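You operate a simulated robot arm through the tools that you are given. There is no shell and no other tool.

You are at the controls of a simulated robot arm. One attempt, no reset.

Task
Stick the yellow sheet on the block under the edge board's flap.
Fine: dab the block's fold edge under the flap with the blue pad from the small green tray, pad back; lift the flap, lay the sheet square, press it down; the other sheet stays. Set down upright: blue pad.
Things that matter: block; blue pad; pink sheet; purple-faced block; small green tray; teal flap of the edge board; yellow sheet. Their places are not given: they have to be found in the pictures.

Only the result counts: the job must be done as asked and must still hold three seconds after the hand-in. Knocking over, shifting, dropping, spilling or breaking anything else fails it. Flat cloth is picked up by pressing the open fingertips on it (5 to 10 N) and closing them slowly along it; thin cloth reads only 2 to 8 mm in the jaws.

Robot
A 7-joint arm with a two-finger parallel gripper, fixed in place. Base frame: the origin is on the floor under the middle of its stand, x ahead of it, y to its left, z up; the work surface is at about z = 0.88. Units: m, rad, N and s.
It reaches about 1.524 m from its shoulder. Its first joint turns from -2.601 to 2.601 rad. Payload 3.5 kg.
Tool frame: the origin (TCP) lies between the finger pads and is the grasp point; the fingertips stand 0.023 m ahead of it; z points along the fingers, y is the line along which they close. The gripper opens to 0.094 m. The fingers are 0.038 m wide and 0.01 m thick; the gripper's body (0.054 by 0.096 m) begins 0.039 m behind the TCP.
Orientation is told as [roll, pitch, yaw] about the base's x, y, z axes, in that order, counted from this pose: with the fingers straight down and closing along the base's y, the tool's x points along the base's -x, its y along +y and its z along -z.

Tools
- The arm moves only by the tool servo_tool. Its argument "rows" is one flat list of numbers, 7 for each row, row after row: the shift along the base's x, y, z in units of 100 mm (1.0 is 100 mm), then the turn, a rotation vector about the base's x, y, z in units of 120 degrees (1.0 is 120 degrees), then the gripper command, from -1 (shut) to 1 (fully open), values between in proportion. In form: [tx, ty, tz, wx, wy, wz, hand, tx, ty, tz, wx, wy, wz, hand, ...]. A call has 1 to 20 rows; each row is the pose to reach, as a shift and turn from the pose commanded when the call began. A call with a number of a shift or a turn outside -1 to 1 is refused whole. Rows are played at 5 a second. More than 0.05 m and 0.15 rad between two rows, or a gripper value outside its range, and nothing of the call is played. A pose out of reach is approached as far as the arm can. The call stops where the force on the tool passes 90 N (or 10 N more than at its start, if that is more) or the arm is blocked; 0.2 s more then pass. The fingers move at their own pace (about 0.153 m/s each) and stop on an object; they squeeze with about 36 N. The grip force told is the motor's: it shows also when the fingers shut on nothing. Time passes only in rows, and 0.2 s behind the last, so rows that repeat a pose let the fingers close. It gives the time, the measured TCP pose, the force on the tool (base axes), the opening and the grip force at its end, in the units of the frame above (readings bear some noise), with the torque about the TCP (base axes, N m) and any sound that the robot's microphone picked up.
- Cameras (640 x 400 px; columns grow to the right, rows downward): "scene" is fixed at [0.4012, 0.5001, 1.6551]; the picture's right is [0.56, -0.83, 0.00], its down [-0.76, -0.51, -0.39] and it looks along [0.33, 0.22, -0.92] (base axes); focal length 307 px, centre (320, 200). "wrist" rides on the gripper at [0.086, 0.016, -0.074] in the tool frame; the picture's right is [-0.18, 0.98, 0.00], its down [-0.58, -0.11, -0.81] and it looks along [-0.79, -0.15, 0.59] (tool axes); focal length 243 px, centre (320, 200).
- get_image(camera): a new picture of that camera. The clock stands still meanwhile.
- point_at(camera, pixels): for up to 12 pixels [column, row] of the newest picture of that camera ("zoom" is the newest enlarged one), the place [x, y, z] in the base frame of the surface seen there, good to about 0.002 m. The clock stands still meanwhile.
- inspect(camera, box): a new picture of the part [left, top, right, bottom] of that camera's present view, enlarged. The clock stands still meanwhile.
- job_done(): hands the job in; it is judged then, once.

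Unless the task says otherwise, let go and move clear before handing in.

The tools are called by a JSON object that holds its "op" and its "data". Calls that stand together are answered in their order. servo_tool: Moves the arm, as the interface text tells. Its arguments: {"type":"object","properties":{"rows":{"type":"array","items":{"type":"number"}}},"required":["rows"]} The other tools are called the same way: get_image (camera) takes a picture; point_at (camera, pixels) gives the place of the surface under pixels of a picture; inspect (camera, box) takes an enlarged picture of a part of a camera's view; job_done () hands the job in.

At the start:

```text
time_s: 0.0
tool_pos: [0.6569, 0.8797, 1.1859]
orientation: [0.0, 0.0, 0.0]
contact_force: [-0.2, 0.0, -1.0]
moment: [0.01, 0.01, 0.0]
finger_gap: 0.0939
grip_force: 0.1
```

scene: 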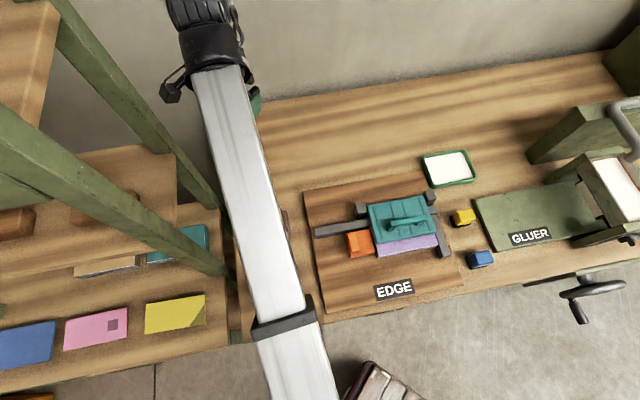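
wrist: 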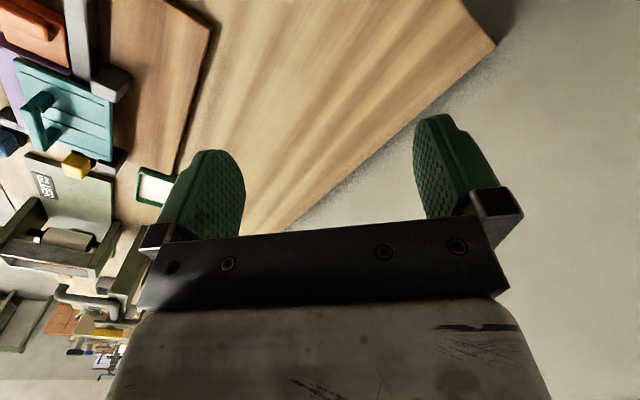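

The scene picture shows the edge board with the teal flap near (400,220), the small green tray near (447,168), a blue pad at (481,259), and the sheets on the lower left, yellow near (175,313). I'll enlarge these areas before I move anything.

{"op": "inspect", "data": {"camera": "scene", "box": [300, 140, 500, 310]}}

{"op": "inspect", "data": {"camera": "scene", "box": [0, 200, 250, 400]}}

{"op": "point_at", "data": {"camera": "scene", "pixels": [[481, 259], [463, 217], [447, 168], [400, 220], [405, 245], [360, 243], [146, 302], [204, 295], [207, 323], [146, 333], [330, 290], [445, 250]]}}

```text
2.35 times, centred on (400, 225) of scene
```

zoom: 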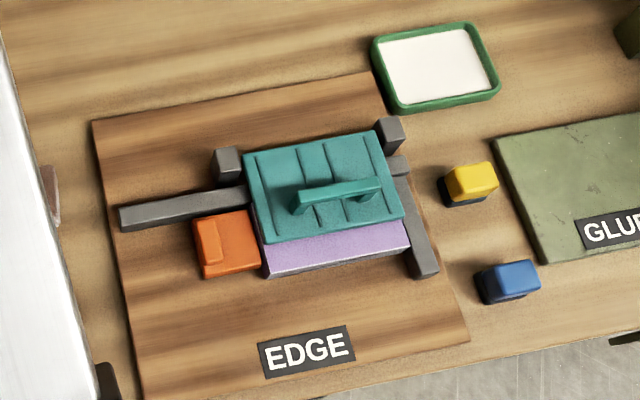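

```text
2.00 times, centred on (125, 300) of scene
```

zoom: 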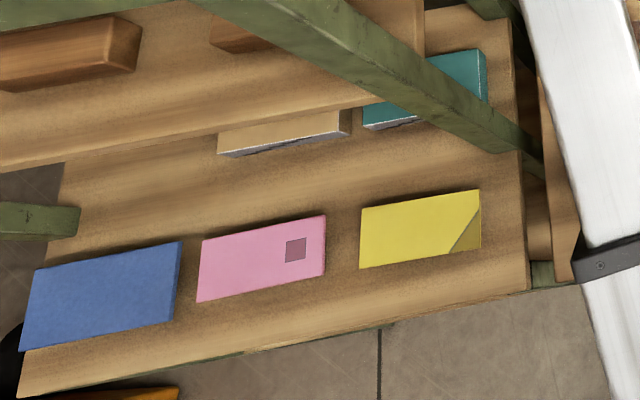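

```text
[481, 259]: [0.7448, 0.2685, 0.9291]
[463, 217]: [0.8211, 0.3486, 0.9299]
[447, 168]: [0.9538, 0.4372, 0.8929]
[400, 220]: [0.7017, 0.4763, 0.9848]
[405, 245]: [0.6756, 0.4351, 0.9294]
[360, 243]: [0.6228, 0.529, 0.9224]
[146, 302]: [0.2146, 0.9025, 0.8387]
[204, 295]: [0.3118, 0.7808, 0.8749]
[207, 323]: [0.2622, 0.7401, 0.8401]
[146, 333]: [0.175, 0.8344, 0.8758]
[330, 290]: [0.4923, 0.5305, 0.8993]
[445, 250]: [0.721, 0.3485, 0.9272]
```

The zoom shows three sheets on the left table, and the yellow one has a folded corner at about (465,235) in the zoom. I need exact places for the sheets, so I'll sample the zoom.

{"op": "point_at", "data": {"camera": "zoom", "pixels": [[365, 212], [476, 195], [478, 242], [364, 262], [420, 230], [470, 240], [420, 280], [340, 240], [265, 260], [205, 245], [323, 220], [500, 230]]}}

{"op": "inspect", "data": {"camera": "scene", "box": [350, 180, 450, 270]}}

```text
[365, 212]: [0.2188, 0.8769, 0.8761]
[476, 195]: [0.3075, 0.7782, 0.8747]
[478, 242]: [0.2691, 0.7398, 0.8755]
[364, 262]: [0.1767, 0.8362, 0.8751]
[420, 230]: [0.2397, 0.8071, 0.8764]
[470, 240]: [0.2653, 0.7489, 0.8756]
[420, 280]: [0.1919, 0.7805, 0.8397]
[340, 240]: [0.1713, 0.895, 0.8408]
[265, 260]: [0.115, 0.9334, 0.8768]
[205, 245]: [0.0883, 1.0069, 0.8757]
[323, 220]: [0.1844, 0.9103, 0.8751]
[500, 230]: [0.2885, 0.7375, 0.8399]
```

```text
4.44 times, centred on (400, 225) of scene
```

zoom: 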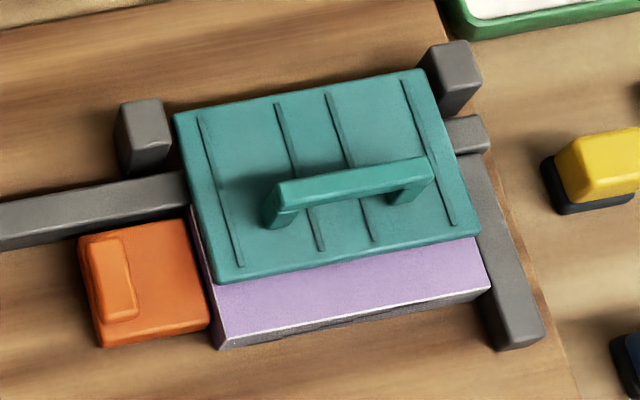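

The enlarged view shows the teal flap with its bar handle, a lilac strip of block sticking out below it, grey fences, and an orange piece on the left. I'll measure the flap, strip, stops and handle in this zoom.

{"op": "point_at", "data": {"camera": "zoom", "pixels": [[180, 120], [422, 75], [475, 232], [220, 278], [225, 330], [485, 285], [472, 245], [225, 292], [350, 290], [280, 195], [420, 165], [350, 180]]}}

{"op": "point_at", "data": {"camera": "zoom", "pixels": [[140, 110], [455, 55], [470, 130], [510, 320], [485, 200], [100, 210], [165, 270], [110, 280], [100, 320], [195, 225], [222, 343], [350, 350]]}}

{"op": "point_at", "data": {"camera": "zoom", "pixels": [[600, 160], [570, 205], [635, 360], [300, 210], [405, 185], [150, 250], [290, 120], [310, 235], [400, 330], [40, 150], [475, 155], [160, 160]]}}

```text
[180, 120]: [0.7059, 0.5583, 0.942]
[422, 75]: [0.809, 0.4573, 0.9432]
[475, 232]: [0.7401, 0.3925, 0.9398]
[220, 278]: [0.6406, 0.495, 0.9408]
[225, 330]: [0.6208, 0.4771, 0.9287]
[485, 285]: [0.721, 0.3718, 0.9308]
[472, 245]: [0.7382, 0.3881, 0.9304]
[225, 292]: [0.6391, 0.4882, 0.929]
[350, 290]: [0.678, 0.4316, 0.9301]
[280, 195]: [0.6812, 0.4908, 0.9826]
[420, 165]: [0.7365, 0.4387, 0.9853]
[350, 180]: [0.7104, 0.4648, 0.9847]
```

```text
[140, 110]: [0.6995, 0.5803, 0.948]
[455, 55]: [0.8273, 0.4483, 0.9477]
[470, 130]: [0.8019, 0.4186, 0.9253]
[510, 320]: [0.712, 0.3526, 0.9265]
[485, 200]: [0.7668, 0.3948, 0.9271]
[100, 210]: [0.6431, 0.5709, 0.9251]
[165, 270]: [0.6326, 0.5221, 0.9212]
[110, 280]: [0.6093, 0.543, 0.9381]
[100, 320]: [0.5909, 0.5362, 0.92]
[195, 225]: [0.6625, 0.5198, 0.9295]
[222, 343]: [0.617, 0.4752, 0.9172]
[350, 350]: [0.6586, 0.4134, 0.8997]
```

```text
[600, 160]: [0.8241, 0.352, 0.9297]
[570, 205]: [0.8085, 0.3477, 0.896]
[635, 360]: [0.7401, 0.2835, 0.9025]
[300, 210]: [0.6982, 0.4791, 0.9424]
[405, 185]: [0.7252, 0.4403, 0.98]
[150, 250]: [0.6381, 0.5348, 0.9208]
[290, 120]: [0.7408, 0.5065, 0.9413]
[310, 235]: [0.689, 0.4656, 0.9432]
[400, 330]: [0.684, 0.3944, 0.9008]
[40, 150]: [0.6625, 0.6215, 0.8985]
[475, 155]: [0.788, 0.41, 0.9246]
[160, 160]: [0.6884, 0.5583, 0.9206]
```

The flap spans about 0.145 x 0.095 m at 45° with its top at z 0.942, the handle top is at 0.985, and the lilac strip in front of it is at 0.930. Next I'll look closely at the pads and the tray.

{"op": "inspect", "data": {"camera": "scene", "box": [440, 195, 510, 280]}}

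{"op": "inspect", "data": {"camera": "scene", "box": [410, 140, 490, 200]}}

```text
4.71 times, centred on (475, 238) of scene
```

zoom: 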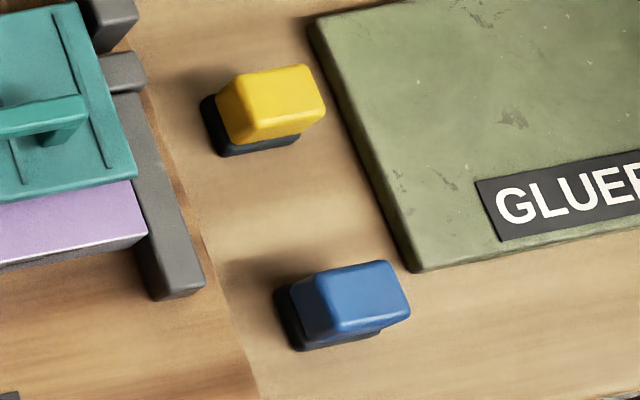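

```text
6.67 times, centred on (450, 170) of scene
```

zoom: 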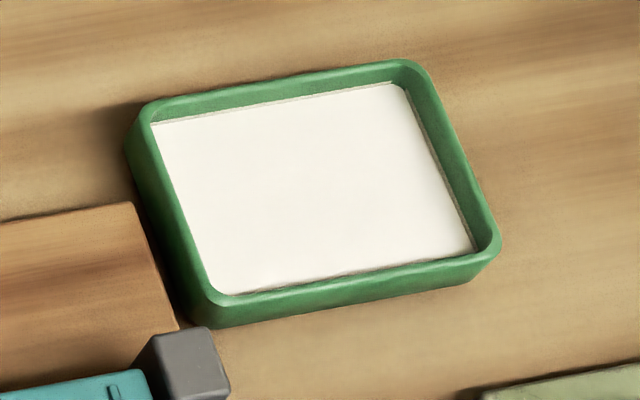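

The tray holds white paste inside a green rim. The blue pad is a coloured handle on a dark base. I'll measure the tray in this zoom, then the pads.

{"op": "point_at", "data": {"camera": "zoom", "pixels": [[150, 110], [400, 68], [490, 250], [218, 305], [165, 130], [390, 90], [465, 240], [225, 285], [320, 190], [180, 220], [560, 200], [100, 130]]}}

{"op": "inspect", "data": {"camera": "scene", "box": [460, 240, 510, 280]}}

```text
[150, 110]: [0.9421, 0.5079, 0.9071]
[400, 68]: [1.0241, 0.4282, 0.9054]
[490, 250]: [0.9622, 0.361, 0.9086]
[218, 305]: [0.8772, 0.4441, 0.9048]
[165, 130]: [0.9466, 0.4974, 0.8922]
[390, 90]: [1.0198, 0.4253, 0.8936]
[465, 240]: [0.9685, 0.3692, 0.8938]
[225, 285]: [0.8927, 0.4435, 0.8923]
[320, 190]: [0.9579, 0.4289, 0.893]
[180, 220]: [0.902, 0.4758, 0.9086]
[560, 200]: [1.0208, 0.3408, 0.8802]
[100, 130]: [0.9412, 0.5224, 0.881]
```

```text
10.00 times, centred on (485, 260) of scene
```

zoom: 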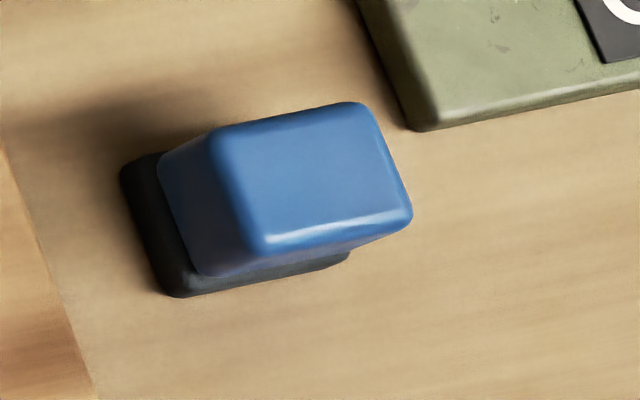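

{"op": "point_at", "data": {"camera": "zoom", "pixels": [[220, 140], [355, 108], [400, 210], [265, 240], [310, 170], [205, 255], [175, 280], [335, 262], [130, 180], [170, 180], [250, 350], [100, 250]]}}

{"op": "inspect", "data": {"camera": "scene", "box": [440, 200, 490, 240]}}

```text
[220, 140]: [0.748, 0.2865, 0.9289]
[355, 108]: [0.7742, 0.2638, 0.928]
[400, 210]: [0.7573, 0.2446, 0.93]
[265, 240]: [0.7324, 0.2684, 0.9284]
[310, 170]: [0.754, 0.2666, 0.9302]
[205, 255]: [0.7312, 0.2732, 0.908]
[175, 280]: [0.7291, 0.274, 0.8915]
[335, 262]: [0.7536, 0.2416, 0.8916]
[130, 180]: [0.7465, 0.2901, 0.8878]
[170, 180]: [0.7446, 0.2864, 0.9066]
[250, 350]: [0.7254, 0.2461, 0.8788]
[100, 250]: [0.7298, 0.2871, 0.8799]
```

```text
10.00 times, centred on (465, 220) of scene
```

zoom: 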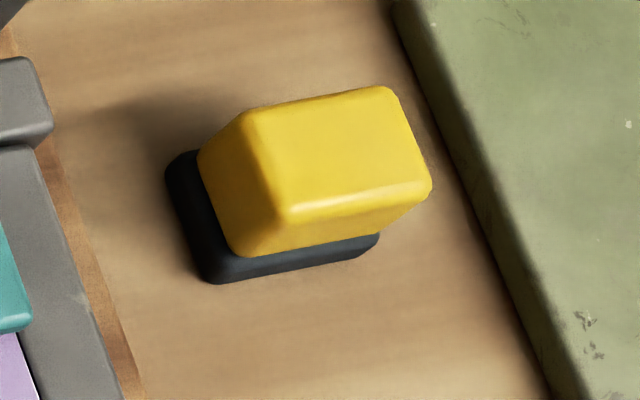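

The pad is 50 mm tall, from z 0.88 to 0.93, with its faces turned 45° and its centre near (0.753,0.266). Next I'll check the rack around the sheets for overhead obstacles, and look at the flap handle more closely.

{"op": "inspect", "data": {"camera": "scene", "box": [0, 0, 320, 400]}}

{"op": "point_at", "data": {"camera": "scene", "pixels": [[20, 60], [5, 130], [100, 210], [20, 270], [190, 240], [150, 260], [165, 245], [232, 276], [215, 205], [100, 130], [100, 40], [60, 340]]}}

{"op": "inspect", "data": {"camera": "scene", "box": [380, 200, 430, 240]}}

```text
1.00 times, centred on (160, 200) of scene (not enlarged: the box is as wide or as high as the picture)
```

zoom: 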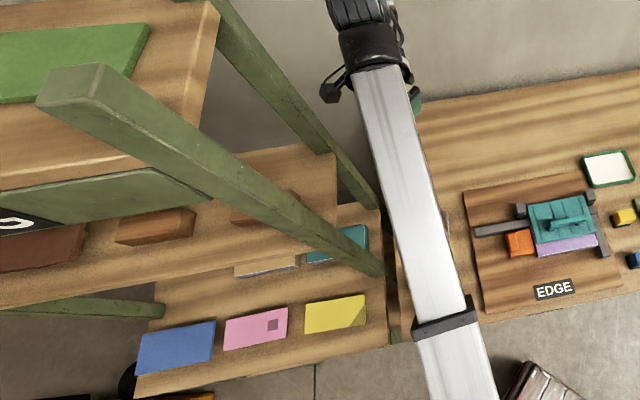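

```text
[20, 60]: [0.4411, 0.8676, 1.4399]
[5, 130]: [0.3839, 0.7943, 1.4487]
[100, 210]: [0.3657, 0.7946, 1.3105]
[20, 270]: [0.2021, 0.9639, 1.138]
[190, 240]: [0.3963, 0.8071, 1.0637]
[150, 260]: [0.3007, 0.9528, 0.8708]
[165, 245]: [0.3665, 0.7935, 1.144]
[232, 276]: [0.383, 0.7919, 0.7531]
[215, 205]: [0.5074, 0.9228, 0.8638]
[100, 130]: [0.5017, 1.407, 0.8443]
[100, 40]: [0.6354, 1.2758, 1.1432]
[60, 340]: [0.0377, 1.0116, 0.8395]
```

```text
10.00 times, centred on (405, 220) of scene
```

zoom: 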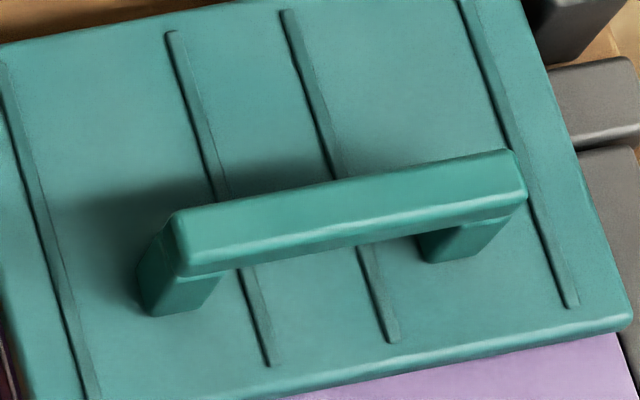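

The rack's front posts and middle shelf stand at v=(x+y)/√2≈0.82, behind the sheets, so the sheets are open from above. The handle is a bar on two legs, and I'll measure it now.

{"op": "point_at", "data": {"camera": "zoom", "pixels": [[180, 222], [185, 265], [513, 157], [522, 190], [340, 185], [345, 205], [350, 235], [335, 178], [175, 300], [455, 250], [355, 260], [610, 320]]}}

{"op": "point_at", "data": {"camera": "zoom", "pixels": [[160, 275], [145, 300], [155, 310], [215, 280], [430, 245], [440, 260], [500, 225], [250, 210], [430, 180], [430, 220], [620, 315], [600, 335]]}}

```text
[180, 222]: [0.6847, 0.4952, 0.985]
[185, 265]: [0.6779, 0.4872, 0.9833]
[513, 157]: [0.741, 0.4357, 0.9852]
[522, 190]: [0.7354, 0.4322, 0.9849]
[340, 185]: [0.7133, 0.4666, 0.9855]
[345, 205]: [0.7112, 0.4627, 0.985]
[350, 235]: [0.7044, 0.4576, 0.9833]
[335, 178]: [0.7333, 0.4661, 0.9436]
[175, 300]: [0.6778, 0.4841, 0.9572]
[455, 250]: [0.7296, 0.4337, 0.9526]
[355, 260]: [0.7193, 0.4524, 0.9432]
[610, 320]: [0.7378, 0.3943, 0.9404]
```

```text
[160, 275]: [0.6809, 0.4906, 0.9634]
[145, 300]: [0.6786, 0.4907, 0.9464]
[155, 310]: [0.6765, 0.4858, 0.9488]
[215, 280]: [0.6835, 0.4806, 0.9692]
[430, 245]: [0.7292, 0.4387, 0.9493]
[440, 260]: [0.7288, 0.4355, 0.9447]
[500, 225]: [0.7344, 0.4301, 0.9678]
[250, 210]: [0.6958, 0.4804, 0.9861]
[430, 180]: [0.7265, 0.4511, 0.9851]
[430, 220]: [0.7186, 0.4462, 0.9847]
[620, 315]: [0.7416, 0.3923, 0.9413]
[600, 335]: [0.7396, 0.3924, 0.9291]
```

The handle bar is about 84 mm long and 13 mm wide, its top at z 0.985, at u≈0.134–0.216 and v≈0.829. I'll swing the arm toward the board, turning the yaw by +45°, to get a close look with the wrist camera.

{"op": "servo_tool", "data": {"rows": [-0.03, -0.16, 0, 0, 0, 0.0625, 1, -0.06, -0.33, 0, 0, 0, 0.125, 1, -0.1, -0.5, 0, 0, 0, 0.1875, 1, -0.13, -0.66, 0, 0, 0, 0.25, 1, -0.16, -0.83, 0, 0, 0, 0.3125, 1, -0.2, -1.0, 0, 0, 0, 0.375, 1]}}

```text
time_s: 1.2
tool_pos: [0.6427, 0.8039, 1.1849]
orientation: [0.007, -0.001, 0.581]
contact_force: [-9.9, 16.4, -4.2]
moment: [-1.33, -1.5, -2.03]
finger_gap: 0.094
grip_force: 0.0
stopped in row 5: the force on the tool passed its limit at 136 N (the readings are from after the stop); the commanded pose is now the measured one
```

The call stopped in row 5 with 136 N on the tool, so I touched something. I need to see what it was before I move again.

{"op": "get_image", "data": {"camera": "scene"}}

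{"op": "get_image", "data": {"camera": "wrist"}}

```text
taken
```

scene: 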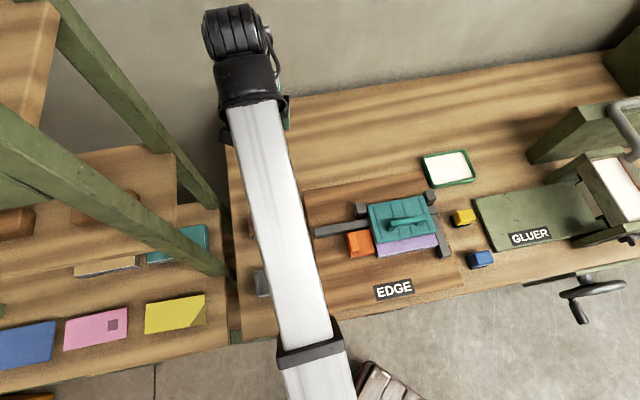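

```text
taken
```

wrist: 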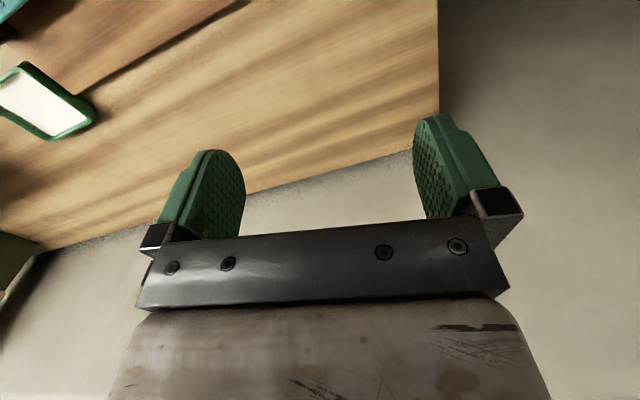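

Nothing is visibly touching the gripper in either picture. I'll check where the wall and the table edge are, since the arm's wrist at (240,60) could be near them.

{"op": "point_at", "data": {"camera": "scene", "pixels": [[300, 60], [500, 30], [350, 84], [150, 80], [260, 95], [235, 25], [245, 80], [265, 45], [270, 250], [310, 345], [286, 110], [262, 285]]}}

{"op": "inspect", "data": {"camera": "scene", "box": [190, 0, 320, 140]}}

{"op": "point_at", "data": {"camera": "wrist", "pixels": [[320, 180], [500, 100], [600, 300], [440, 100], [300, 100], [100, 200], [50, 260], [20, 300], [500, 300], [200, 190], [450, 170], [560, 380]]}}

```text
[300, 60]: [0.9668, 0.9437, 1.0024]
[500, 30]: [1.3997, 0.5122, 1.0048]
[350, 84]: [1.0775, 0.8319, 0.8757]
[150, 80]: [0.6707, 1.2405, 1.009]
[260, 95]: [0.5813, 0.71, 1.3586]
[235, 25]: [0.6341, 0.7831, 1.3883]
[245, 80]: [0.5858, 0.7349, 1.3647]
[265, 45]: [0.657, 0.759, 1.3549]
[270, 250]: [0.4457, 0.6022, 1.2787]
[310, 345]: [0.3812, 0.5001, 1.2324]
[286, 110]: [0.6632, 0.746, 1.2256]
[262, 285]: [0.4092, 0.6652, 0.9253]
```

```text
2.86 times, centred on (255, 70) of scene
```

zoom: 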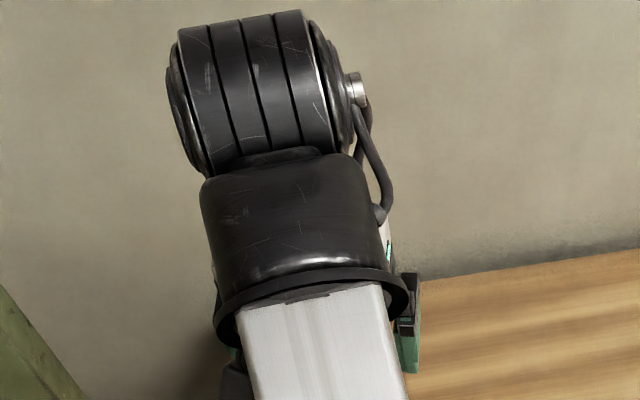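

```text
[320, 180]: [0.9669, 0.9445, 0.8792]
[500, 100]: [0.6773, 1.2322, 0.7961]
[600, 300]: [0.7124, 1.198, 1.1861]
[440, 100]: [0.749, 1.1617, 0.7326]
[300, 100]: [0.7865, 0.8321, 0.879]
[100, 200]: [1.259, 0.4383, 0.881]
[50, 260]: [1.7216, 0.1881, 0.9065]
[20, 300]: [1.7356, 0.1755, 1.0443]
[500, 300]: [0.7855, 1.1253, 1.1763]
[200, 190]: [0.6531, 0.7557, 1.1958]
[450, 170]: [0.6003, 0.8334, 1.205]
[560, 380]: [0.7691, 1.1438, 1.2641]
```

The wall is far away at v=1.35 and nothing stands near the gripper, so the arm itself or a fast turn may have caused the spike. I'll test with a small slow move, without turning.

{"op": "servo_tool", "data": {"rows": [0, 0, 0, 0, 0, 0, 1, 0, 0, 0, 0, 0, 0, 1]}}

```text
time_s: 1.8
tool_pos: [0.6417, 0.8023, 1.1854]
orientation: [0.007, -0.003, 0.581]
contact_force: [-18.3, 23.0, -11.5]
moment: [-1.61, -2.8, -2.96]
finger_gap: 0.0938
grip_force: 0.2
```

A steady force remains, and its moment puts the contact about (-0.10,-0.04,+0.09) from the TCP. That is where the wrist camera sits, so its housing is touching the arm's own forearm. I'll turn the yaw back, since negative yaw keeps the camera clear of the link.

{"op": "servo_tool", "data": {"rows": [0, 0, 0, 0, 0, -0.06, 1, 0, 0, 0, 0, 0, -0.12, 1, 0, 0, 0, 0, 0, -0.18, 1, 0, 0, 0, 0, 0, -0.24, 1, 0, 0, 0, 0, 0, -0.277, 1]}}

```text
time_s: 3.0
tool_pos: [0.6425, 0.8016, 1.1862]
orientation: [0.006, -0.002, 0.001]
contact_force: [-0.3, -1.0, -0.2]
moment: [0.0, 0.02, 0.02]
finger_gap: 0.0943
grip_force: 0.0
```

The contact is gone and the force is about zero. I'll carry on toward the board with the yaw turned to -45°.

{"op": "servo_tool", "data": {"rows": [0, -0.16, 0, 0, 0, -0.0625, 1, 0, -0.33, 0, 0, 0, -0.125, 1, 0, -0.5, 0, 0, 0, -0.1875, 1, 0, -0.66, 0, 0, 0, -0.25, 1, 0, -0.83, 0, 0, 0, -0.3125, 1, 0, -1.0, 0, 0, 0, -0.375, 1]}}

{"op": "servo_tool", "data": {"rows": [0, -0.25, 0, 0, 0, 0, 1, 0, -0.5, 0, 0, 0, 0, 1, 0, -0.75, 0, 0, 0, 0, 1, 0, -1.0, 0, 0, 0, 0, 1]}}

{"op": "get_image", "data": {"camera": "wrist"}}

{"op": "get_image", "data": {"camera": "scene"}}

```text
time_s: 4.4
tool_pos: [0.6412, 0.7012, 1.1832]
orientation: [0.007, 0.0, -0.785]
contact_force: [0.2, -0.8, -0.1]
moment: [0.01, -0.02, -0.02]
finger_gap: 0.0941
grip_force: 0.0
```

```text
time_s: 5.4
tool_pos: [0.6431, 0.6026, 1.1859]
orientation: [0.008, -0.001, -0.78]
contact_force: [-0.1, 0.1, -0.1]
moment: [-0.04, -0.02, 0.03]
finger_gap: 0.0943
grip_force: 0.0
```

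```text
taken
```

wrist: 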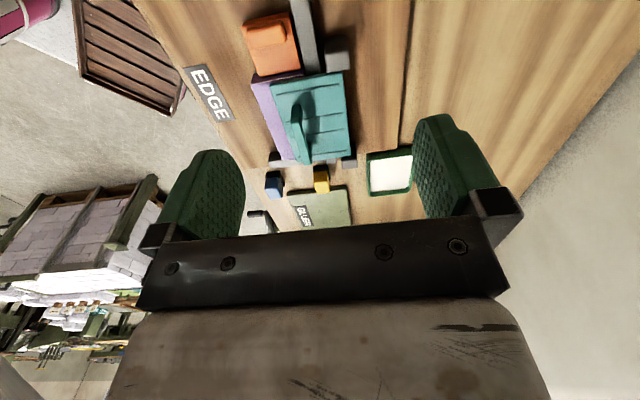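

```text
taken
```

scene: 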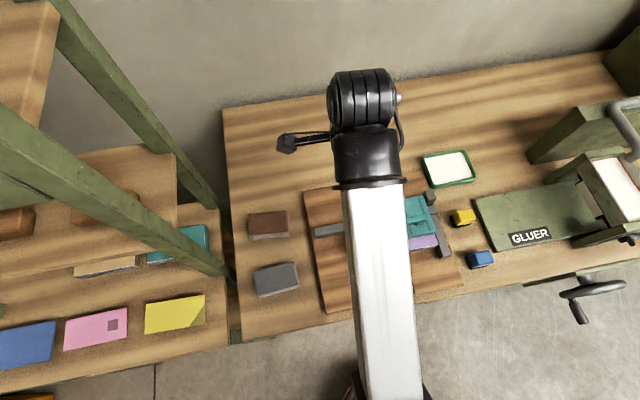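

With yaw at -45° the arm moves freely, and the wrist camera sees the board around (300,110). I'll enlarge it there.

{"op": "inspect", "data": {"camera": "wrist", "box": [230, 0, 370, 100]}}

{"op": "inspect", "data": {"camera": "wrist", "box": [240, 70, 380, 170]}}

```text
4.00 times, centred on (300, 50) of wrist
```

zoom: 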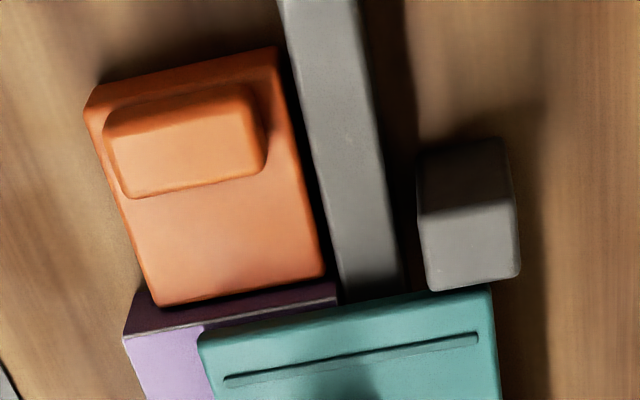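

```text
4.00 times, centred on (310, 120) of wrist
```

zoom: 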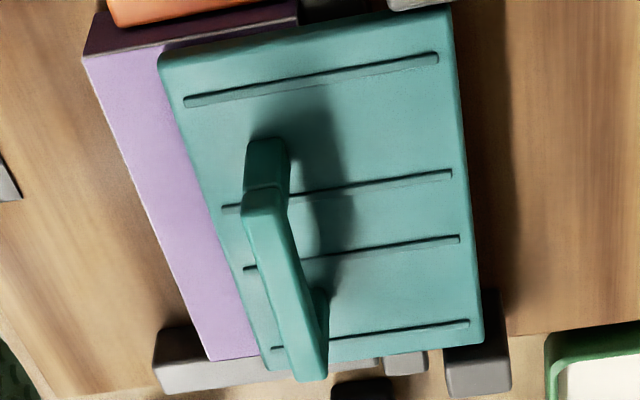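

The zooms show the lilac top strip, the dark block end, and the flap lying flat between its two posts. Before I reach for the blue pad I'll check the gluer plate's height and corner, and refine the pad's outline.

{"op": "inspect", "data": {"camera": "scene", "box": [460, 235, 520, 285]}}

{"op": "point_at", "data": {"camera": "scene", "pixels": [[505, 245], [500, 235], [520, 225], [495, 222]]}}

```text
8.00 times, centred on (490, 260) of scene
```

zoom: 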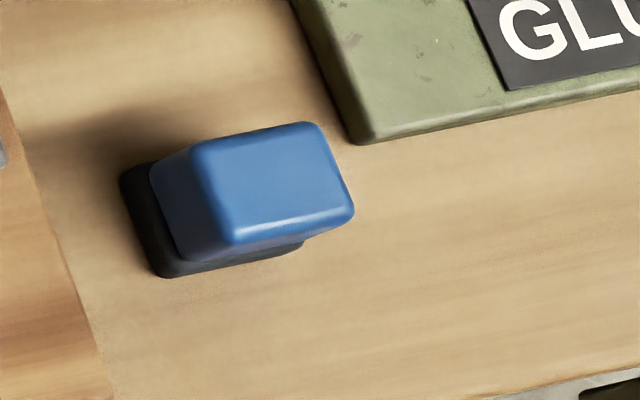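

```text
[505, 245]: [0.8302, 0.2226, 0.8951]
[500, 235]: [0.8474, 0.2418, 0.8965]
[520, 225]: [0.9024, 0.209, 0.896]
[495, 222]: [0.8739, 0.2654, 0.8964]
```

{"op": "point_at", "data": {"camera": "zoom", "pixels": [[365, 138], [305, 30], [200, 150], [310, 128], [348, 210], [235, 238], [165, 175], [185, 250], [125, 185], [160, 270], [290, 250], [275, 185]]}}

```text
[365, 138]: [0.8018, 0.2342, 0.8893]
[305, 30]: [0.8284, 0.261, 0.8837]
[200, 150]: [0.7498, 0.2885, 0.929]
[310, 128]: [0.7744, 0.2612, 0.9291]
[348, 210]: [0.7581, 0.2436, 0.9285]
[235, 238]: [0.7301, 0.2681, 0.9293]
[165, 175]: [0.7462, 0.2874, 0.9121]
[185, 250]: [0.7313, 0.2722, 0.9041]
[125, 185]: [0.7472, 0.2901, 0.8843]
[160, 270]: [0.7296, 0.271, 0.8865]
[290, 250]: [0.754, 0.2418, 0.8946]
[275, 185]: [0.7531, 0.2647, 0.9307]
```

The pad's top is centred at about (0.753,0.2655), square to the -45° gripper, and the gluer plate at z 0.896 is clear of the fingers. I'll move above the pad.

{"op": "servo_tool", "data": {"rows": [0.09, -0.25, 0, 0, 0, 0, 1, 0.18, -0.5, 0, 0, 0, 0, 1, 0.27, -0.75, 0, 0, 0, 0, 1, 0.36, -1.0, 0, 0, 0, 0, 1]}}

{"op": "servo_tool", "data": {"rows": [0.09, -0.25, 0, 0, 0, 0, 1, 0.18, -0.5, 0, 0, 0, 0, 1, 0.27, -0.75, 0, 0, 0, 0, 1, 0.36, -1.0, 0, 0, 0, 0, 1]}}

{"op": "servo_tool", "data": {"rows": [0.09, -0.25, 0, 0, 0, 0, 0.3, 0.18, -0.5, 0, 0, 0, 0, 0.3, 0.27, -0.75, -0.2, 0, 0, 0, 0.3, 0.36, -1.0, -0.5, 0, 0, 0, 0.3]}}

```text
time_s: 6.4
tool_pos: [0.6763, 0.5024, 1.1851]
orientation: [0.016, -0.004, -0.78]
contact_force: [-0.2, 0.3, 0.3]
moment: [-0.04, 0.01, 0.0]
finger_gap: 0.0941
grip_force: 0.1
```

```text
time_s: 7.4
tool_pos: [0.7159, 0.4019, 1.178]
orientation: [0.017, -0.005, -0.78]
contact_force: [0.4, 0.3, 0.1]
moment: [0.01, 0.01, 0.02]
finger_gap: 0.0942
grip_force: 0.1
out of reach, approached as far as the arm can: row 1, 2, 3, 4
```

```text
time_s: 8.4
tool_pos: [0.7533, 0.3052, 1.1268]
orientation: [0.009, -0.003, -0.78]
contact_force: [0.5, -0.7, -0.4]
moment: [0.03, 0.01, -0.03]
finger_gap: 0.061
grip_force: 0.1
```

The gripper is nearly over the pad at (0.753,0.305,1.127), open about 61 mm. I'll line up in y, come down part way, and look.

{"op": "servo_tool", "data": {"rows": [0, -0.2, -0.3, 0, 0, 0, 0.3, 0, -0.4, -0.6, 0, 0, 0, 0.3, 0, -0.4, -1.0, 0, 0, 0, 0.3, 0, -0.4, -1.0, 0, 0, 0, 0.3]}}

{"op": "get_image", "data": {"camera": "wrist"}}

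{"op": "get_image", "data": {"camera": "scene"}}

```text
time_s: 9.4
tool_pos: [0.754, 0.2654, 1.0276]
orientation: [0.005, -0.002, -0.779]
contact_force: [-0.4, -0.2, -0.6]
moment: [0.01, -0.03, 0.0]
finger_gap: 0.0613
grip_force: 0.0
```

```text
taken
```

wrist: 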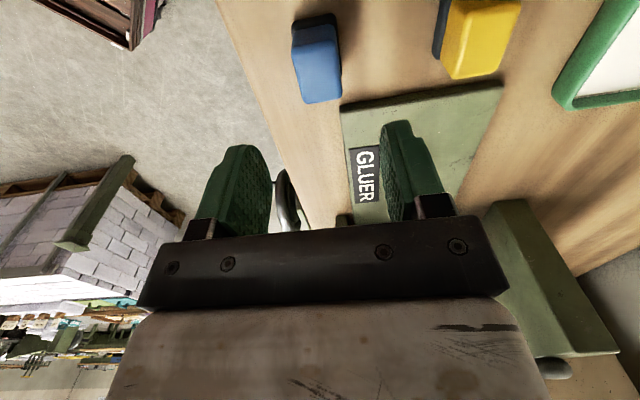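

```text
taken
```

scene: 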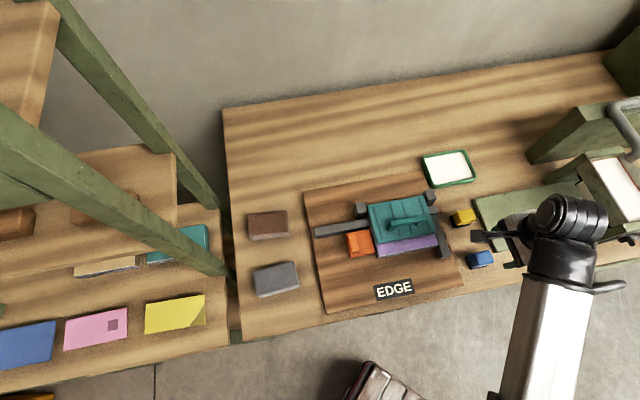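

The pad is visible in the wrist picture near (318,75). I'll verify its place from this camera before descending.

{"op": "point_at", "data": {"camera": "wrist", "pixels": [[318, 75], [303, 48], [337, 42], [340, 95], [307, 101], [320, 60], [322, 90]]}}

{"op": "inspect", "data": {"camera": "wrist", "box": [270, 0, 370, 120]}}

```text
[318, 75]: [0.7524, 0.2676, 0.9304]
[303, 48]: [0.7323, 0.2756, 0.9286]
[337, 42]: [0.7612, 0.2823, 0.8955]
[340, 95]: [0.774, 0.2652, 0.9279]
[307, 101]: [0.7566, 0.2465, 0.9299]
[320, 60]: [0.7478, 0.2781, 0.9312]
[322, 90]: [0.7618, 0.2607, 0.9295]
```

```text
3.33 times, centred on (320, 60) of wrist
```

zoom: 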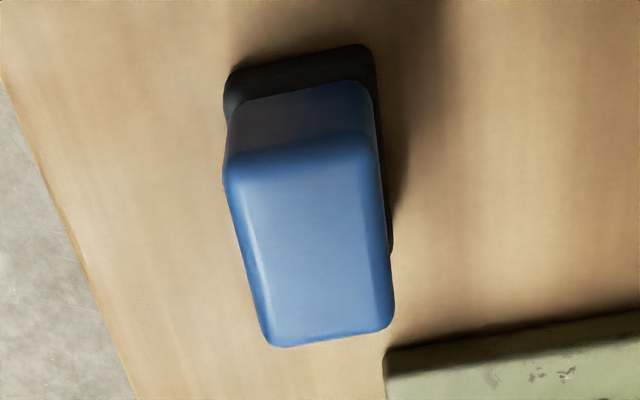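

The pad's centre is confirmed at about (0.753,0.266). I'll descend to put the fingertips around the handle at z≈0.898, then close.

{"op": "servo_tool", "data": {"rows": [0, 0, -0.25, 0, 0, 0, 0.3, -0.01, 0, -0.5, 0, 0, 0, 0.3, -0.01, 0, -0.7, 0, 0, 0, 0.3, -0.01, 0, -0.9, 0, 0, 0, 0.3, -0.01, 0, -1.0, 0, 0, 0, 0.3, -0.01, 0, -1.0, 0, 0, 0, 0.3]}}

{"op": "servo_tool", "data": {"rows": [0, 0, -0.06, 0, 0, 0, 0.3, 0, 0, -0.06, 0, 0, 0, 0.0, 0, 0, -0.06, 0, 0, 0, -0.3, 0, 0, -0.06, 0, 0, 0, -0.5, 0, 0, -0.06, 0, 0, 0, -0.6, 0, 0, -0.06, 0, 0, 0, -0.8, 0, 0, -0.06, 0, 0, 0, -0.8]}}

```text
time_s: 10.8
tool_pos: [0.753, 0.2659, 0.9285]
orientation: [0.008, -0.002, -0.779]
contact_force: [-0.1, 0.8, -0.6]
moment: [-0.02, 0.01, 0.01]
finger_gap: 0.0612
grip_force: 0.1
```

```text
time_s: 12.4
tool_pos: [0.7518, 0.2631, 0.922]
orientation: [0.009, 0.0, -0.78]
contact_force: [0.2, 0.6, -0.4]
moment: [-0.01, 0.0, -0.04]
finger_gap: 0.0311
grip_force: 36.2
```

The gap holds at 31 mm with 36 N of grip, so the pad is held. I'll lift it and carry it toward the small green tray.

{"op": "servo_tool", "data": {"rows": [0, 0, 0.15, 0, 0, 0, -0.8, 0, 0, 0.4, 0, 0, 0, -0.8, 0, 0, 0.7, 0, 0, 0, -0.8, 0, 0, 1.0, 0, 0, 0, -0.8]}}

{"op": "servo_tool", "data": {"rows": [0.25, 0.2, 0, 0, 0, 0, -0.8, 0.5, 0.4, 0, 0, 0, 0, -0.8, 0.75, 0.6, 0, 0, 0, 0, -0.8, 1.0, 0.82, 0, 0, 0, 0, -0.8]}}

{"op": "servo_tool", "data": {"rows": [0.25, 0.2, 0, 0, 0, 0, -0.8, 0.5, 0.4, 0, 0, 0, 0, -0.8, 0.75, 0.6, 0, 0, 0, 0, -0.8, 1.0, 0.84, 0, 0, 0, 0, -0.8]}}

{"op": "get_image", "data": {"camera": "wrist"}}

{"op": "get_image", "data": {"camera": "scene"}}

```text
time_s: 13.4
tool_pos: [0.7523, 0.2651, 1.0238]
orientation: [0.007, -0.002, -0.781]
contact_force: [-0.3, 0.1, -0.1]
moment: [0.01, 0.01, -0.01]
finger_gap: 0.031
grip_force: 36.1
```

```text
time_s: 14.4
tool_pos: [0.8521, 0.346, 1.0214]
orientation: [0.007, -0.003, -0.78]
contact_force: [-0.8, -0.3, -0.9]
moment: [0.04, -0.01, -0.02]
finger_gap: 0.031
grip_force: 35.6
```

```text
time_s: 15.4
tool_pos: [0.9506, 0.4277, 1.0223]
orientation: [0.008, -0.002, -0.781]
contact_force: [0.3, 0.6, -1.1]
moment: [-0.01, -0.01, 0.02]
finger_gap: 0.0311
grip_force: 36.1
```

```text
taken
```

wrist: 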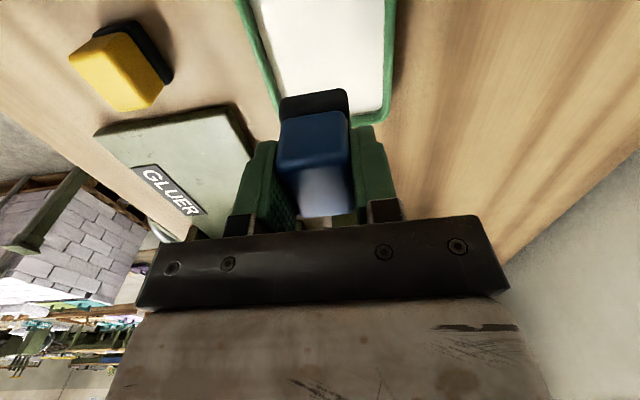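

```text
taken
```

scene: 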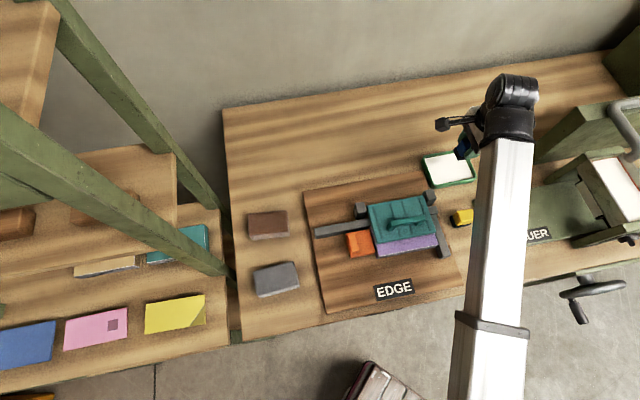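

The pad is held upright over the tray, near (315,110) in the wrist picture. I'll lower it into the paste gently and watch the force.

{"op": "servo_tool", "data": {"rows": [0.02, 0.02, -0.2, 0, 0, 0, -0.8, 0.05, 0.04, -0.4, 0, 0, 0, -0.8, 0.05, 0.04, -0.6, 0, 0, 0, -0.8, 0.05, 0.04, -0.78, 0, 0, 0, -0.8, 0.05, 0.04, -0.78, 0, 0, 0, -0.8]}}

{"op": "servo_tool", "data": {"rows": [0, 0, -0.03, 0, 0, 0, -0.8, 0, 0, -0.06, 0, 0, 0, -0.8, 0, 0, -0.08, 0, 0, 0, -0.8]}}

```text
time_s: 16.6
tool_pos: [0.9566, 0.432, 0.942]
orientation: [0.007, -0.002, -0.78]
contact_force: [-0.7, 0.1, -0.1]
moment: [-0.01, -0.01, 0.01]
finger_gap: 0.0309
grip_force: 36.0
```

```text
time_s: 17.4
tool_pos: [0.9576, 0.4331, 0.9355]
orientation: [0.007, -0.002, -0.781]
contact_force: [-0.4, -0.3, 0.1]
moment: [0.01, -0.03, 0.01]
finger_gap: 0.0315
grip_force: 36.1
```

There is still no contact at z 0.9355, so I'll go on down in small steps.

{"op": "servo_tool", "data": {"rows": [0, 0, -0.02, 0, 0, 0, -0.8, 0, 0, -0.03, 0, 0, 0, -0.8]}}

{"op": "inspect", "data": {"camera": "wrist", "box": [220, 0, 420, 200]}}

```text
time_s: 18.0
tool_pos: [0.9575, 0.434, 0.9331]
orientation: [0.007, -0.002, -0.779]
contact_force: [-0.2, 0.2, -0.8]
moment: [0.0, 0.0, -0.01]
finger_gap: 0.0314
grip_force: 36.2
```

```text
2.00 times, centred on (320, 100) of wrist
```

zoom: 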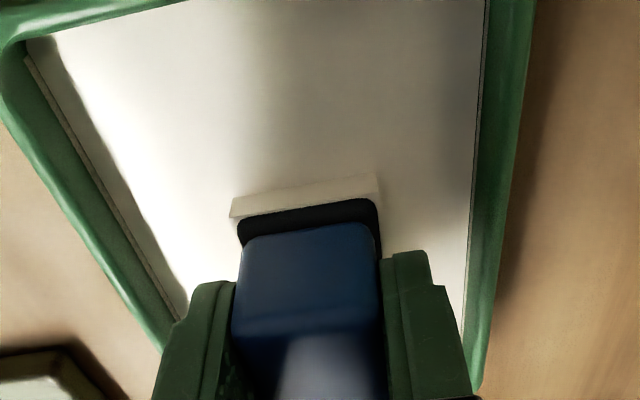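

A white layer now shows under the sponge at zoom (305,192), so paste is on the pad. I'll press a touch deeper to be sure, then lift and check the underside.

{"op": "servo_tool", "data": {"rows": [0, 0, -0.02, 0, 0, 0, -0.8, 0, 0, -0.03, 0, 0, 0, -0.8, 0, 0, -0.03, 0, 0, 0, -0.8]}}

{"op": "servo_tool", "data": {"rows": [0, 0, 0.1, 0, 0, 0, -0.8, 0, 0, 0.3, 0, 0, 0, -0.8, 0, 0, 0.5, 0, 0, 0, -0.8, 0, 0, 0.9, 0, 0, 0, -0.8]}}

{"op": "inspect", "data": {"camera": "wrist", "box": [220, 0, 420, 200]}}

```text
time_s: 18.8
tool_pos: [0.9575, 0.4324, 0.9293]
orientation: [0.006, -0.001, -0.78]
contact_force: [0.4, 0.3, -1.1]
moment: [-0.05, -0.03, 0.02]
finger_gap: 0.0311
grip_force: 36.1
```

```text
time_s: 19.8
tool_pos: [0.9575, 0.4331, 1.0224]
orientation: [0.006, -0.002, -0.783]
contact_force: [-0.7, -0.3, -0.6]
moment: [-0.01, -0.02, -0.01]
finger_gap: 0.0311
grip_force: 35.3
```

```text
2.00 times, centred on (320, 100) of wrist
```

zoom: 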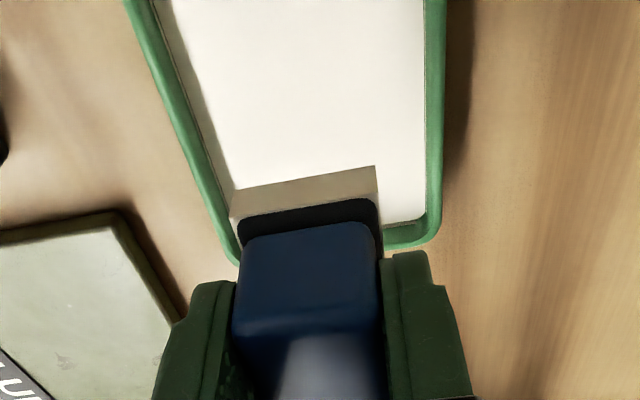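

The pad came up with a pale paste layer under the sponge at zoom (305,190). I'll measure how far down it reaches so the dabbing height is right.

{"op": "point_at", "data": {"camera": "zoom", "pixels": [[305, 190], [300, 183], [240, 205], [370, 172], [305, 210], [305, 225], [260, 215], [300, 240]]}}

{"op": "get_image", "data": {"camera": "scene"}}

```text
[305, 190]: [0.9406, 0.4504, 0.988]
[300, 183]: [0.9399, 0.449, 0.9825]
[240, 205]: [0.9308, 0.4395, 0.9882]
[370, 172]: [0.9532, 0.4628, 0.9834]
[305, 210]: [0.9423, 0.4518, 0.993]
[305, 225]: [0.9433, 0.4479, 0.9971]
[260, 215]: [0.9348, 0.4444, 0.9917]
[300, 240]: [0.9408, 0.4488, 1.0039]
```

```text
taken
```

scene: 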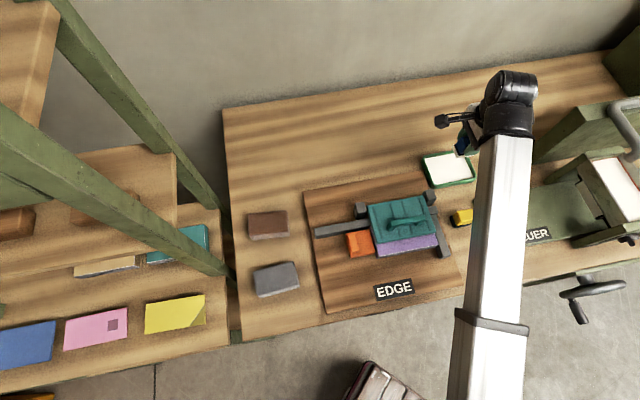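

The sponge bottom sits 41 mm under the TCP and its lower half is now white, so the pad is loaded. I'll carry it over the tray's near side to the right-hand end of the lilac strip.

{"op": "servo_tool", "data": {"rows": [-0.1, 0, 0.2, 0, 0, 0, -0.8, -0.4, -0.05, 0.3, 0, 0, 0, -0.8, -0.8, -0.12, 0.3, 0, 0, 0, -0.8]}}

{"op": "servo_tool", "data": {"rows": [-0.4, -0.06, 0, 0, 0, 0, -0.8, -0.82, -0.12, 0, 0, 0, 0, -0.8]}}

{"op": "servo_tool", "data": {"rows": [-0.4, -0.07, 0, 0, 0, 0, -0.8, -0.83, -0.14, 0, 0, 0, 0, -0.8, -0.83, -0.14, 0, 0, 0, 0, -0.8]}}

{"op": "get_image", "data": {"camera": "wrist"}}

{"op": "get_image", "data": {"camera": "scene"}}

```text
time_s: 20.6
tool_pos: [0.8758, 0.418, 1.0508]
orientation: [0.008, -0.001, -0.781]
contact_force: [-0.4, 0.6, -0.8]
moment: [0.0, 0.01, -0.02]
finger_gap: 0.0311
grip_force: 35.3
```

```text
time_s: 21.2
tool_pos: [0.7948, 0.4055, 1.0539]
orientation: [0.008, -0.001, -0.783]
contact_force: [-0.5, 0.5, -0.7]
moment: [-0.03, 0.02, 0.0]
finger_gap: 0.0311
grip_force: 36.1
```

```text
time_s: 22.0
tool_pos: [0.7112, 0.3923, 1.0516]
orientation: [0.009, -0.001, -0.779]
contact_force: [0.7, 0.4, -0.4]
moment: [0.01, -0.02, -0.02]
finger_gap: 0.0312
grip_force: 35.9
```

```text
taken
```

wrist: 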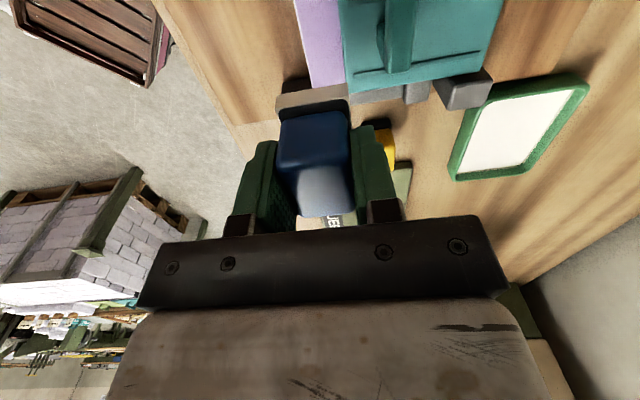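

```text
taken
```

scene: 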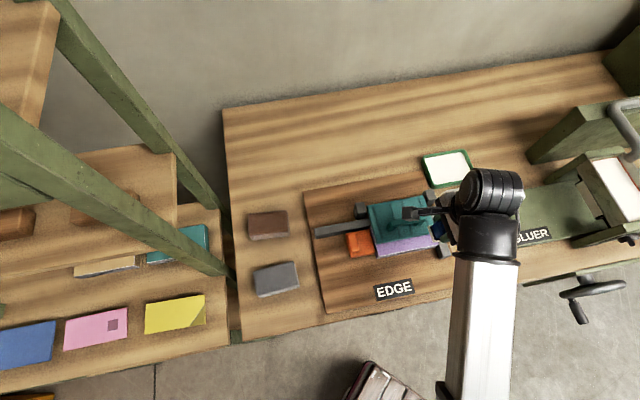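

The pad hangs above the right end of the lilac strip. I'll measure the flap's edge and the block's front edge from this view before I lower it.

{"op": "inspect", "data": {"camera": "wrist", "box": [240, 0, 440, 130]}}

```text
3.08 times, centred on (340, 65) of wrist
```

zoom: 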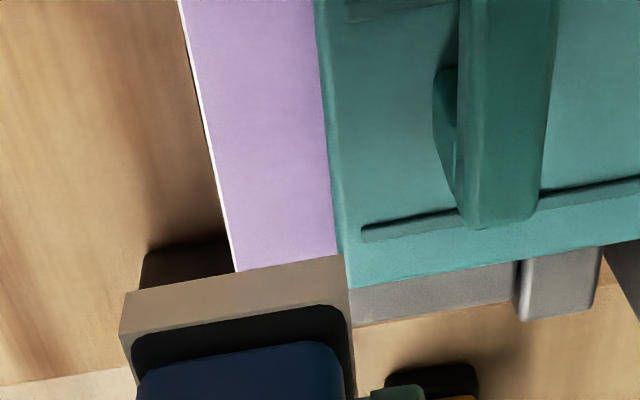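

{"op": "point_at", "data": {"camera": "zoom", "pixels": [[190, 30], [228, 230], [315, 50], [332, 200], [335, 60], [345, 230], [325, 240], [240, 250], [128, 310], [345, 275], [125, 325], [347, 285]]}}

```text
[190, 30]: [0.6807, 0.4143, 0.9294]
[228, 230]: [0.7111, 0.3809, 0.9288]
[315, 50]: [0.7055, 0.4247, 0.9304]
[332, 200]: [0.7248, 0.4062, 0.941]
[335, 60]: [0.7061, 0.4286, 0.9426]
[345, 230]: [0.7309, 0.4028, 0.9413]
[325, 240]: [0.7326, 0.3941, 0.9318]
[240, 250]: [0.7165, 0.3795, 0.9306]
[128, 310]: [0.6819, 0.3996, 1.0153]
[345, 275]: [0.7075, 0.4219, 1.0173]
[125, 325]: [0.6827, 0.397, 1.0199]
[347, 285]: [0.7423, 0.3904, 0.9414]
```

The block's front edge is at v≈0.7735, the flap's edge at v≈0.800, and the pad spans v 0.765–0.799, so it just fits in front of the flap. I'll nudge it 1–2 mm away from the flap and the end, then lower it.

{"op": "servo_tool", "data": {"rows": [-0.02, 0.007, -0.15, 0, 0, 0, -0.8, -0.021, 0.007, -0.35, 0, 0, 0, -0.8, -0.021, 0.007, -0.55, 0, 0, 0, -0.8, -0.021, 0.007, -0.75, 0, 0, 0, -0.8, -0.021, 0.007, -0.75, 0, 0, 0, -0.8]}}

{"op": "inspect", "data": {"camera": "wrist", "box": [240, 0, 440, 130]}}

```text
time_s: 23.2
tool_pos: [0.7098, 0.3949, 0.9769]
orientation: [0.006, -0.003, -0.781]
contact_force: [-1.0, -1.6, -1.0]
moment: [-0.03, 0.11, -0.03]
finger_gap: 0.031
grip_force: 35.8
```

```text
3.08 times, centred on (340, 65) of wrist
```

zoom: 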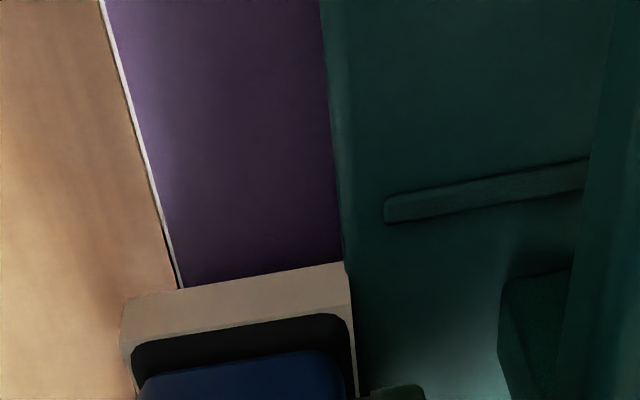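

The pad's corner looks very close to the flap's edge at zoom (347,265), and there is a small force toward -v. I'll back off 2 mm from the flap and lower further in small steps.

{"op": "servo_tool", "data": {"rows": [-0.014, -0.014, 0, 0, 0, 0, -0.8, -0.014, -0.014, -0.02, 0, 0, 0, -0.8, -0.014, -0.014, -0.03, 0, 0, 0, -0.8]}}

{"op": "servo_tool", "data": {"rows": [0, 0, -0.015, 0, 0, 0, -0.8, 0, 0, -0.02, 0, 0, 0, -0.8]}}

```text
time_s: 24.0
tool_pos: [0.7089, 0.3954, 0.9725]
orientation: [0.008, -0.001, -0.78]
contact_force: [-1.3, 0.4, -0.5]
moment: [0.02, 0.01, 0.02]
finger_gap: 0.0313
grip_force: 36.3
```

```text
time_s: 24.6
tool_pos: [0.7089, 0.3943, 0.9714]
orientation: [0.006, -0.001, -0.779]
contact_force: [0.9, -0.4, -0.4]
moment: [-0.02, -0.02, 0.02]
finger_gap: 0.0313
grip_force: 35.6
```

There is no vertical force yet at z 0.9714. I'll step down further until I feel the block.

{"op": "servo_tool", "data": {"rows": [0, 0, -0.01, 0, 0, 0, -0.8, 0, 0, -0.02, 0, 0, 0, -0.8]}}

{"op": "inspect", "data": {"camera": "wrist", "box": [240, 0, 440, 130]}}

```text
time_s: 25.2
tool_pos: [0.709, 0.3949, 0.9698]
orientation: [0.008, -0.005, -0.779]
contact_force: [1.5, 1.0, 19.5]
moment: [-0.05, 0.05, -0.03]
finger_gap: 0.0313
grip_force: 35.7
```

```text
3.08 times, centred on (340, 65) of wrist
```

zoom: 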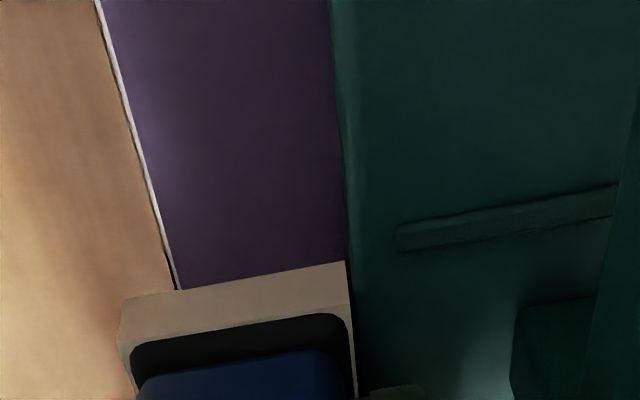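

The pad presses on the strip with about 19 N, so the first dab is made. I'll lift slightly, move 32 mm left along the strip, and look at the mark before the next dab.

{"op": "servo_tool", "data": {"rows": [0, 0, 0.08, 0, 0, 0, -0.8, 0, 0, 0.15, 0, 0, 0, -0.8, -0.113, 0.113, 0.15, 0, 0, 0, -0.8, -0.226, 0.226, 0.15, 0, 0, 0, -0.8, -0.226, 0.226, 0.15, 0, 0, 0, -0.8]}}

{"op": "get_image", "data": {"camera": "scene"}}

{"op": "get_image", "data": {"camera": "wrist"}}

```text
time_s: 26.4
tool_pos: [0.6856, 0.4202, 0.9831]
orientation: [0.008, -0.002, -0.779]
contact_force: [-0.2, 0.4, -0.3]
moment: [0.01, 0.0, 0.0]
finger_gap: 0.031
grip_force: 36.0
```

```text
taken
```

scene: 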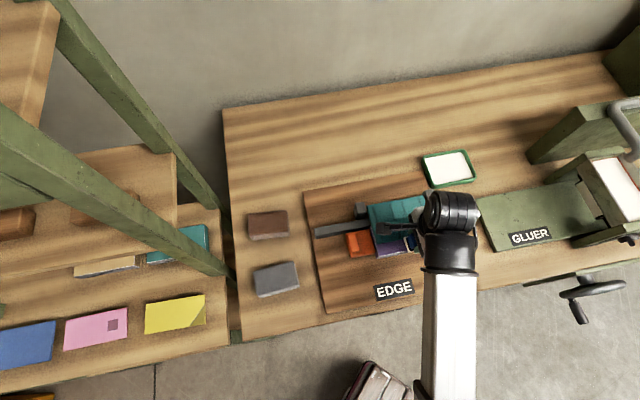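

```text
taken
```

wrist: 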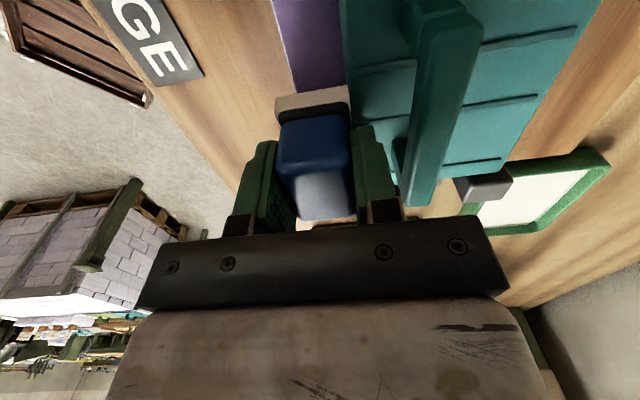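

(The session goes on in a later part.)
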